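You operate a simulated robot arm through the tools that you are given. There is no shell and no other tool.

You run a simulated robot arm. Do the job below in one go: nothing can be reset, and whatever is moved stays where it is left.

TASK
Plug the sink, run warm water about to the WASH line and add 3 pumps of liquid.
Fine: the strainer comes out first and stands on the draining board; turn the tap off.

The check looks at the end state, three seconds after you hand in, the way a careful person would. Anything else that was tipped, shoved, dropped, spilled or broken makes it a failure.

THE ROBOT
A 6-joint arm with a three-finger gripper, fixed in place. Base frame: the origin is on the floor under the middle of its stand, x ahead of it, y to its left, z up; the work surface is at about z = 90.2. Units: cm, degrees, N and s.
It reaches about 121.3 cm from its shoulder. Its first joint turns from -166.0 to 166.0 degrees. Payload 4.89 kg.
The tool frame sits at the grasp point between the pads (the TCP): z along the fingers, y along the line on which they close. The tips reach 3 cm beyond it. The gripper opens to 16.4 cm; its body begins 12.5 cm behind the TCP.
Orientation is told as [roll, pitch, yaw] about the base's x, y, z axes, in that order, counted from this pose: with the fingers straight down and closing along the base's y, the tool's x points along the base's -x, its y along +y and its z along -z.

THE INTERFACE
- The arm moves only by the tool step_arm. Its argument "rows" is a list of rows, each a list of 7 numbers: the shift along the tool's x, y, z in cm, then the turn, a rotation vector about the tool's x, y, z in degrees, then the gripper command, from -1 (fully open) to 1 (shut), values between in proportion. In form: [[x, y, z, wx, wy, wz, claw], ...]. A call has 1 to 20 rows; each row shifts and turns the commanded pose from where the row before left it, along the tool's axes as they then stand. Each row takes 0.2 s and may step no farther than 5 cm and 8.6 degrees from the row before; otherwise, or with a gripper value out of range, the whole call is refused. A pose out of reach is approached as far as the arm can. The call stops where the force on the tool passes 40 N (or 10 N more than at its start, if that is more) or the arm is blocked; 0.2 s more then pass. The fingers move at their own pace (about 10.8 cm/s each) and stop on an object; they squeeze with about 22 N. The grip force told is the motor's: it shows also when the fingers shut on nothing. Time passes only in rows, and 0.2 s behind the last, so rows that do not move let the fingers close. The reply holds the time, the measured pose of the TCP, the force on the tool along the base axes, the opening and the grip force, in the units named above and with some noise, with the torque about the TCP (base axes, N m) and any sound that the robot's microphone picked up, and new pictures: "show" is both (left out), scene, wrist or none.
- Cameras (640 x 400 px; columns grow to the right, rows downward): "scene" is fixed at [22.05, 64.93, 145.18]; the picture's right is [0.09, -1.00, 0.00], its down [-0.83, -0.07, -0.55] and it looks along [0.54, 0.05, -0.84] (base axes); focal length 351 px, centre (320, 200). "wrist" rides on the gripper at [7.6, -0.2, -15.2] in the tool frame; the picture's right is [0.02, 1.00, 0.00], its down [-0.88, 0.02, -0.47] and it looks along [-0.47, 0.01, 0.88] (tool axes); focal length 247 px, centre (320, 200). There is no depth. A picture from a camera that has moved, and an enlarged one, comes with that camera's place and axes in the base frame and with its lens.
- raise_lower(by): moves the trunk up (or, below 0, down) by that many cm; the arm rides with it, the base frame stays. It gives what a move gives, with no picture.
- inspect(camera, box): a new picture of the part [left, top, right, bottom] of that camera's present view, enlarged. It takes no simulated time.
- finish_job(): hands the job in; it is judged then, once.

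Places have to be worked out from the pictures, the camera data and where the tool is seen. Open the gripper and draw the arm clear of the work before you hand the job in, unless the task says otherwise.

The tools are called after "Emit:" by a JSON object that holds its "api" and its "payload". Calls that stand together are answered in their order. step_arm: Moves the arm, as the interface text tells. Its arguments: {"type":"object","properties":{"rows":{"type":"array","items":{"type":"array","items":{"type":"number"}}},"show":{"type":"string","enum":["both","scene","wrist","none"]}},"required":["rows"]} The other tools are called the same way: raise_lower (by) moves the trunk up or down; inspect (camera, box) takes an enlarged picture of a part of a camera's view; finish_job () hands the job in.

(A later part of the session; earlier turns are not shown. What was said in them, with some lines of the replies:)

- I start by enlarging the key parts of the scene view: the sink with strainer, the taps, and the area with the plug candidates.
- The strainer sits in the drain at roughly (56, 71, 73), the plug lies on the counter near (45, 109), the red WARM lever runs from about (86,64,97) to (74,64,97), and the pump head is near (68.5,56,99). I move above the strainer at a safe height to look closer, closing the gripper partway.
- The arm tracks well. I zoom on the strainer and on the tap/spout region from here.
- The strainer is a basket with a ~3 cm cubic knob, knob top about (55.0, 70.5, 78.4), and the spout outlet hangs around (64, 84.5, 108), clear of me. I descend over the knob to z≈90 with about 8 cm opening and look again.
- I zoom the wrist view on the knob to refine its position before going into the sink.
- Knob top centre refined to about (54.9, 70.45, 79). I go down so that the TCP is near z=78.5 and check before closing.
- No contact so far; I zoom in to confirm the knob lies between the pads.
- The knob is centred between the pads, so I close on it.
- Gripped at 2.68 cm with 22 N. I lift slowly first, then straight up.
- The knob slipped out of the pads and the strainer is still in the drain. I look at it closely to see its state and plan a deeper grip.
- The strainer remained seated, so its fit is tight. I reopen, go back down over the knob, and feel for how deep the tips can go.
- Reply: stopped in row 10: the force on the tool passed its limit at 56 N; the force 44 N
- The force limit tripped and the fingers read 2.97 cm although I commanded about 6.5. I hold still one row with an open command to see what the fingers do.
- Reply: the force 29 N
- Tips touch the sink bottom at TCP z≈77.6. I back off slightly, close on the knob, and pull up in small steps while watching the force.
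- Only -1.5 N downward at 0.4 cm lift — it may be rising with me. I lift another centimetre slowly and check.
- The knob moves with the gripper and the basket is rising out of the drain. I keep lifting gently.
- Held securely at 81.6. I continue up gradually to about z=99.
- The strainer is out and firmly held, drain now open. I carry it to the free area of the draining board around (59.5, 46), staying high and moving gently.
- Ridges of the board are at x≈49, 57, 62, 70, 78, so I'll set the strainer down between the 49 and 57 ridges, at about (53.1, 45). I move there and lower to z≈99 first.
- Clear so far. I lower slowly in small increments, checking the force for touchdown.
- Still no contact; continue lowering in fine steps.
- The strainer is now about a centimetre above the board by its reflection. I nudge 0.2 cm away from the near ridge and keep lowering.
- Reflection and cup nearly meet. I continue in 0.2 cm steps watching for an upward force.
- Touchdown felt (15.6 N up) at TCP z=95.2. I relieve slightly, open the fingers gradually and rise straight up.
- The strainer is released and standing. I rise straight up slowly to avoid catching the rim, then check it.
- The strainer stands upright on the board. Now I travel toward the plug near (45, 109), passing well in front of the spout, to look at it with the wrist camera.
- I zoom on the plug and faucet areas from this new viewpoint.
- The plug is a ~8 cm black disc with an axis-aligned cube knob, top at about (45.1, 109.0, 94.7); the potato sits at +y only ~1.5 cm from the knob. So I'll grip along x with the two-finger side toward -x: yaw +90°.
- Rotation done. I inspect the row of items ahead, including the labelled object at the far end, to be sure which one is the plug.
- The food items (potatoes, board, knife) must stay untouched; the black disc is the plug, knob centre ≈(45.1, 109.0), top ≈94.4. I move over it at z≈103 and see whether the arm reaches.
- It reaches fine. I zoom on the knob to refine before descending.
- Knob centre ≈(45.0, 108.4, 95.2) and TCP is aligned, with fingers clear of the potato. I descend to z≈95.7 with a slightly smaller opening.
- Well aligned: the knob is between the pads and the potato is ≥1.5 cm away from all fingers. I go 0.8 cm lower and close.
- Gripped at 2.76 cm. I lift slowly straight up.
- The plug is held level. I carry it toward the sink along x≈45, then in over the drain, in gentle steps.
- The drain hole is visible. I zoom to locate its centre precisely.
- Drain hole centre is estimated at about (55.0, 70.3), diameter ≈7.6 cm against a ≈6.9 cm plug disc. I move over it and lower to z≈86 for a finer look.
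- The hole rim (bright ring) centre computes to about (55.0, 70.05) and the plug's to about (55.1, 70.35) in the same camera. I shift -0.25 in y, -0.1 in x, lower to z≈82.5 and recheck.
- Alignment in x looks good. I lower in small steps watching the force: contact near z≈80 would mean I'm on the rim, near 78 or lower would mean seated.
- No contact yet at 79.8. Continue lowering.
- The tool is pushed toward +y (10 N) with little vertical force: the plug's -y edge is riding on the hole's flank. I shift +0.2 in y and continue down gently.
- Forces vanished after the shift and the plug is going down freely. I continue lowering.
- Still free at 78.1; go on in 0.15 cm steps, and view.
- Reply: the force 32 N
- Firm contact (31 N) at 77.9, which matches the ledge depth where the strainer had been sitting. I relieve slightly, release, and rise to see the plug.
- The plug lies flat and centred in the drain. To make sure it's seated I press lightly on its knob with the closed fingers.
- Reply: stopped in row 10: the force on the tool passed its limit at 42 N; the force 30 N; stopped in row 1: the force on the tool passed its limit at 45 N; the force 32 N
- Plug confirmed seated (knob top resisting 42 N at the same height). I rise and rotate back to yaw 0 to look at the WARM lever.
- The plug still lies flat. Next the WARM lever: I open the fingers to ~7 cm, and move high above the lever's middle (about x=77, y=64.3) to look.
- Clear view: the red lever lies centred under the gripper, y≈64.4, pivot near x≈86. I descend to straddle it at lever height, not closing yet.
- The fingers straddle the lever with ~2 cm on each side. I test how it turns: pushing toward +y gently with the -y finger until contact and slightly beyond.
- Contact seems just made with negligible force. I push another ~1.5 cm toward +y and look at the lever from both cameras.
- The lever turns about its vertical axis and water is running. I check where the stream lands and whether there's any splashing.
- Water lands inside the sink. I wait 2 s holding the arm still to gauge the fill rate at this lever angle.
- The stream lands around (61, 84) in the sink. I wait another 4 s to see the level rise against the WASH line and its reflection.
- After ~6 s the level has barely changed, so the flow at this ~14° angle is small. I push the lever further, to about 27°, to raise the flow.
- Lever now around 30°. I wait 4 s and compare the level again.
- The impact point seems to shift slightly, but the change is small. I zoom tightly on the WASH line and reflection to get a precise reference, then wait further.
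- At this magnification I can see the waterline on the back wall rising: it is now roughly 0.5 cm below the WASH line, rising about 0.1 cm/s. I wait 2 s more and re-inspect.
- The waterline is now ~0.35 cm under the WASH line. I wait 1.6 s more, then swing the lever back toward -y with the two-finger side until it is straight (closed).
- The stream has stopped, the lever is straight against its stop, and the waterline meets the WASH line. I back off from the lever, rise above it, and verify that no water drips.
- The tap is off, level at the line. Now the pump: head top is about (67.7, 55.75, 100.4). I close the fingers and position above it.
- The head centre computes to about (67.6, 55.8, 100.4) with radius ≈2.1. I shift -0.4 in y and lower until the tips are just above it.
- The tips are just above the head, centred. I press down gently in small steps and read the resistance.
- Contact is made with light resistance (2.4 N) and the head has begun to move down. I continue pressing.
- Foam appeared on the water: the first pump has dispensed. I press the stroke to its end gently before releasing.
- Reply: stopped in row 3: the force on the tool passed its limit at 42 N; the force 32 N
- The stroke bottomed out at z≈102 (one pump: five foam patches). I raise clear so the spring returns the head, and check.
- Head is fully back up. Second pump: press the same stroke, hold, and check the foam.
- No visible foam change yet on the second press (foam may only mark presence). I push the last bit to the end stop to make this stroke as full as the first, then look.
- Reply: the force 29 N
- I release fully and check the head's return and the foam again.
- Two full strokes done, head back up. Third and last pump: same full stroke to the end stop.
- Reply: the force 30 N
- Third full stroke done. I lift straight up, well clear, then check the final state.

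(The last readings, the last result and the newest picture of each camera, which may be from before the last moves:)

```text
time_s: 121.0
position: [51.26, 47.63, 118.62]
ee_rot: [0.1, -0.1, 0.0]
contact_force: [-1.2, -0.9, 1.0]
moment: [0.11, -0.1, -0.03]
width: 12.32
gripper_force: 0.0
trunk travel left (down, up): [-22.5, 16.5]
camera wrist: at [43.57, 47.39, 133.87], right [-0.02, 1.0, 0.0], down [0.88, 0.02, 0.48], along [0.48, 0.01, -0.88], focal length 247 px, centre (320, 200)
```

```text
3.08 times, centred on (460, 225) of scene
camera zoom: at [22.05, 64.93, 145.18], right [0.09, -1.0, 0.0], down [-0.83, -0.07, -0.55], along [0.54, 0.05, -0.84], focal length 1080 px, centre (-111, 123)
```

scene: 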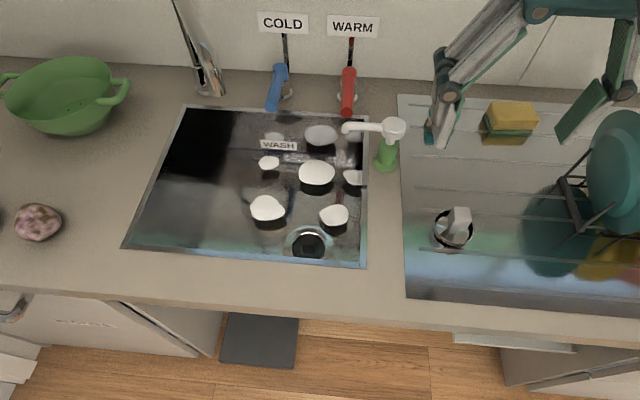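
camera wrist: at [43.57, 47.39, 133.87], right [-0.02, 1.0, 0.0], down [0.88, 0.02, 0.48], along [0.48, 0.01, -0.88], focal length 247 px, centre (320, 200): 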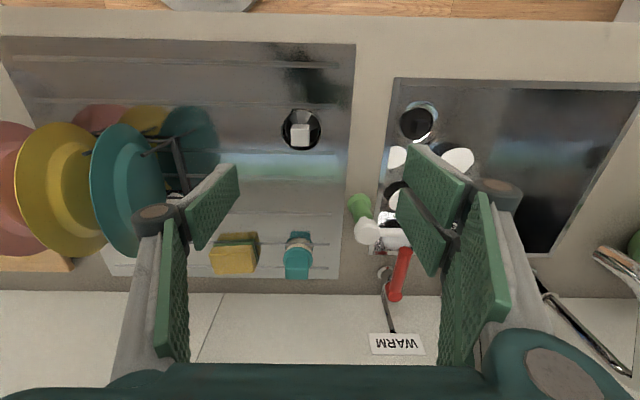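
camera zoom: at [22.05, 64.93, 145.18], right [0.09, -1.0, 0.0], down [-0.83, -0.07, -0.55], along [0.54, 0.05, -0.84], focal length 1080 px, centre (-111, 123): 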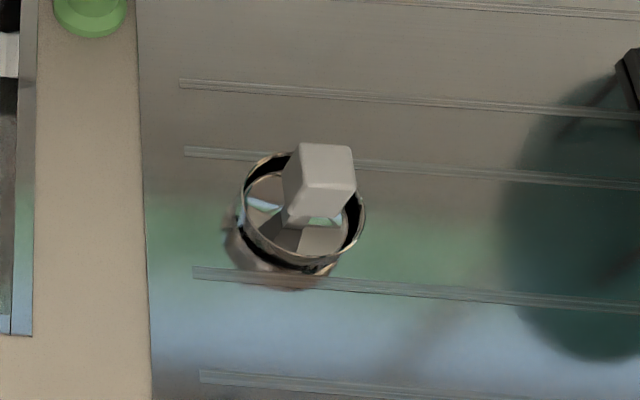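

Everything looks in place. I zoom hard on the waterline near the right and left ends of the WASH line to confirm the level, and check the pump area and items on the left.

Emit:
{"api": "inspect", "payload": {"camera": "scene", "box": [325, 145, 365, 170]}}

Emit:
{"api": "inspect", "payload": {"camera": "scene", "box": [215, 135, 275, 175]}}

Emit:
{"api": "inspect", "payload": {"camera": "wrist", "box": [340, 80, 520, 330]}}

```text
16.00 times, centred on (345, 158) of scene
camera zoom: at [22.05, 64.93, 145.18], right [0.09, -1.0, 0.0], down [-0.83, -0.07, -0.55], along [0.54, 0.05, -0.84], focal length 5618 px, centre (-80, 880)
```

zoom: 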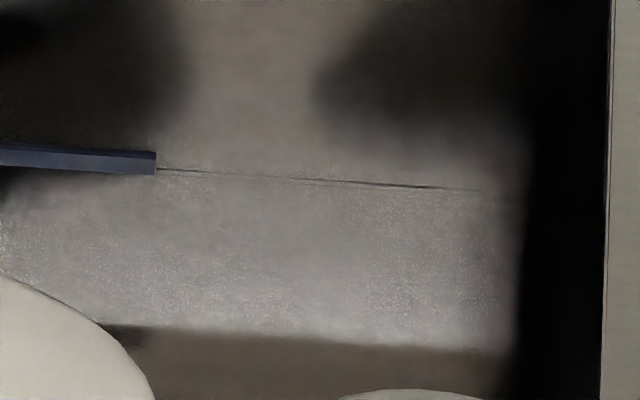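

```text
10.00 times, centred on (245, 155) of scene
camera zoom: at [22.05, 64.93, 145.18], right [0.09, -1.0, 0.0], down [-0.83, -0.07, -0.55], along [0.54, 0.05, -0.84], focal length 3511 px, centre (1070, 650)
```

zoom: 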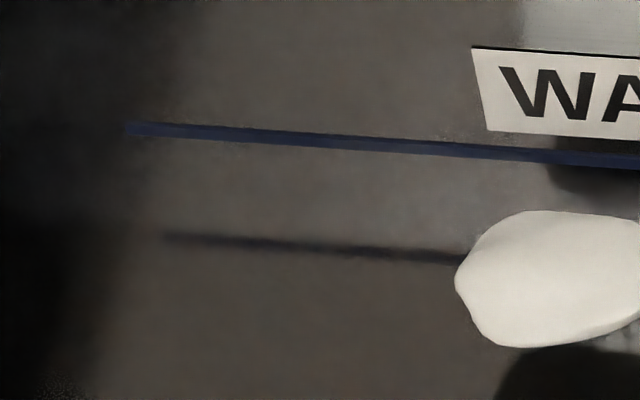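

```text
1.60 times, centred on (430, 205) of wrist
camera zoom: at [43.57, 47.39, 133.87], right [-0.02, 1.0, 0.0], down [0.88, 0.02, 0.48], along [0.48, 0.01, -0.88], focal length 395 px, centre (144, 192)
```

zoom: 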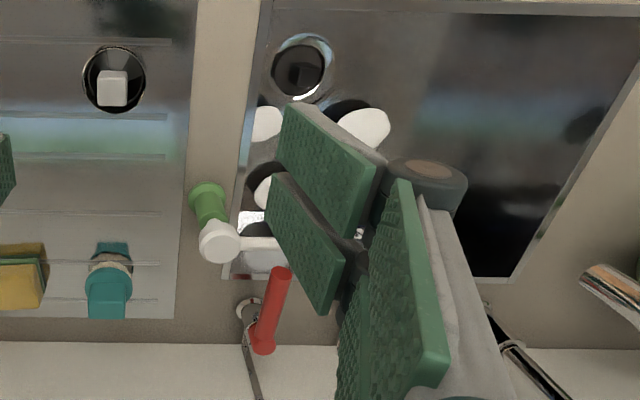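

The waterline runs straight out of the end of the WASH line, the tap is off, the strainer stands on the board and nothing else has moved. I open the gripper fully and draw the arm back and up, clear of the work.

Emit:
{"api": "step_arm", "payload": {"rows": [[2, 0, -2, 0, 0, 0, -1], [3, 0, -2, 0, 0, 0, -1], [3, 0, -2, 0, 0, 0, -1], [0, 0, 0, 0, 0, 0, -1], [0, 0, 0, 0, 0, 0, -1], [0, 0, 0, 0, 0, 0, -1]], "show": "both"}}

Emit:
{"api": "inspect", "payload": {"camera": "scene", "box": [120, 60, 400, 280]}}

```text
time_s: 122.5
position: [43.46, 47.6, 124.45]
ee_rot: [0.1, 0.0, 0.0]
contact_force: [0.4, 0.2, 0.2]
moment: [-0.06, 0.04, 0.01]
width: 16.38
gripper_force: 0.1
trunk travel left (down, up): [-22.5, 16.5]
camera wrist: at [35.84, 47.41, 139.58], right [-0.02, 1.0, 0.0], down [0.88, 0.02, 0.47], along [0.47, 0.01, -0.88], focal length 247 px, centre (320, 200)
```

scene: 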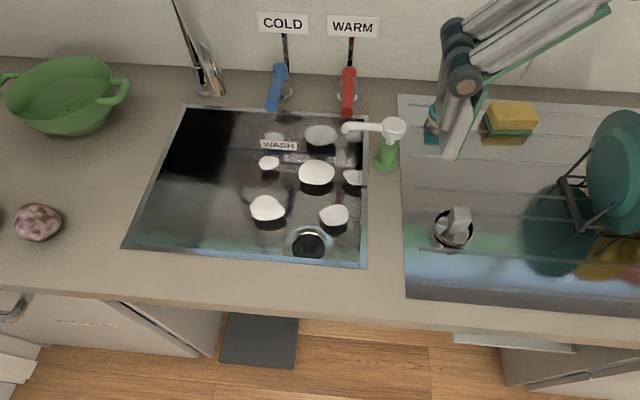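
wrist: 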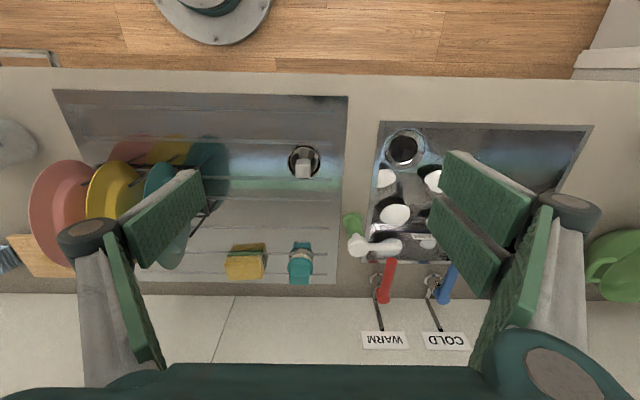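

```text
1.82 times, centred on (260, 170) of scene
camera zoom: at [22.05, 64.93, 145.18], right [0.09, -1.0, 0.0], down [-0.83, -0.07, -0.55], along [0.54, 0.05, -0.84], focal length 638 px, centre (429, 254)
```

zoom: 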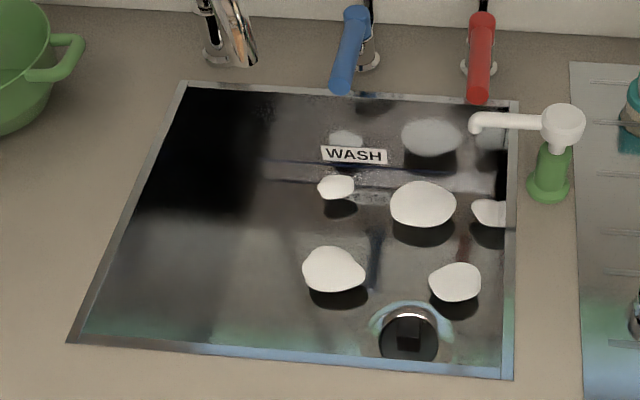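

The pictures show the plug in, water at the WASH line, foam on the water, the tap off, the strainer standing on the board and the arm clear with the gripper open. I hand the job in.

Emit:
{"api": "finish_job", "payload": {}}

```text
The job is handed in.
```

I've handed the job in: the sink is plugged, filled with warm water to the WASH line, and has had 3 pumps of liquid.

- **Strainer:** it came out first and stands upright on the draining board. My first grip on it slipped without moving it; the second held.
- **Plug:** it sits flat in the drain. I pressed down on it to check, and the water level stayed steady afterwards.
- **Water:** I used the WARM tap only. It is off again and nothing is running. The waterline runs level with the WASH line on the back wall.
- **Liquid:** I gave three full strokes and let the pump head come all the way back up after each. Foam appeared on the first stroke and didn't change on the second or third. I'm counting three by the strokes, not by anything visible in the water.

In the last pictures nothing else looks tipped, moved or spilled. The gripper is open and the arm is clear of the work.
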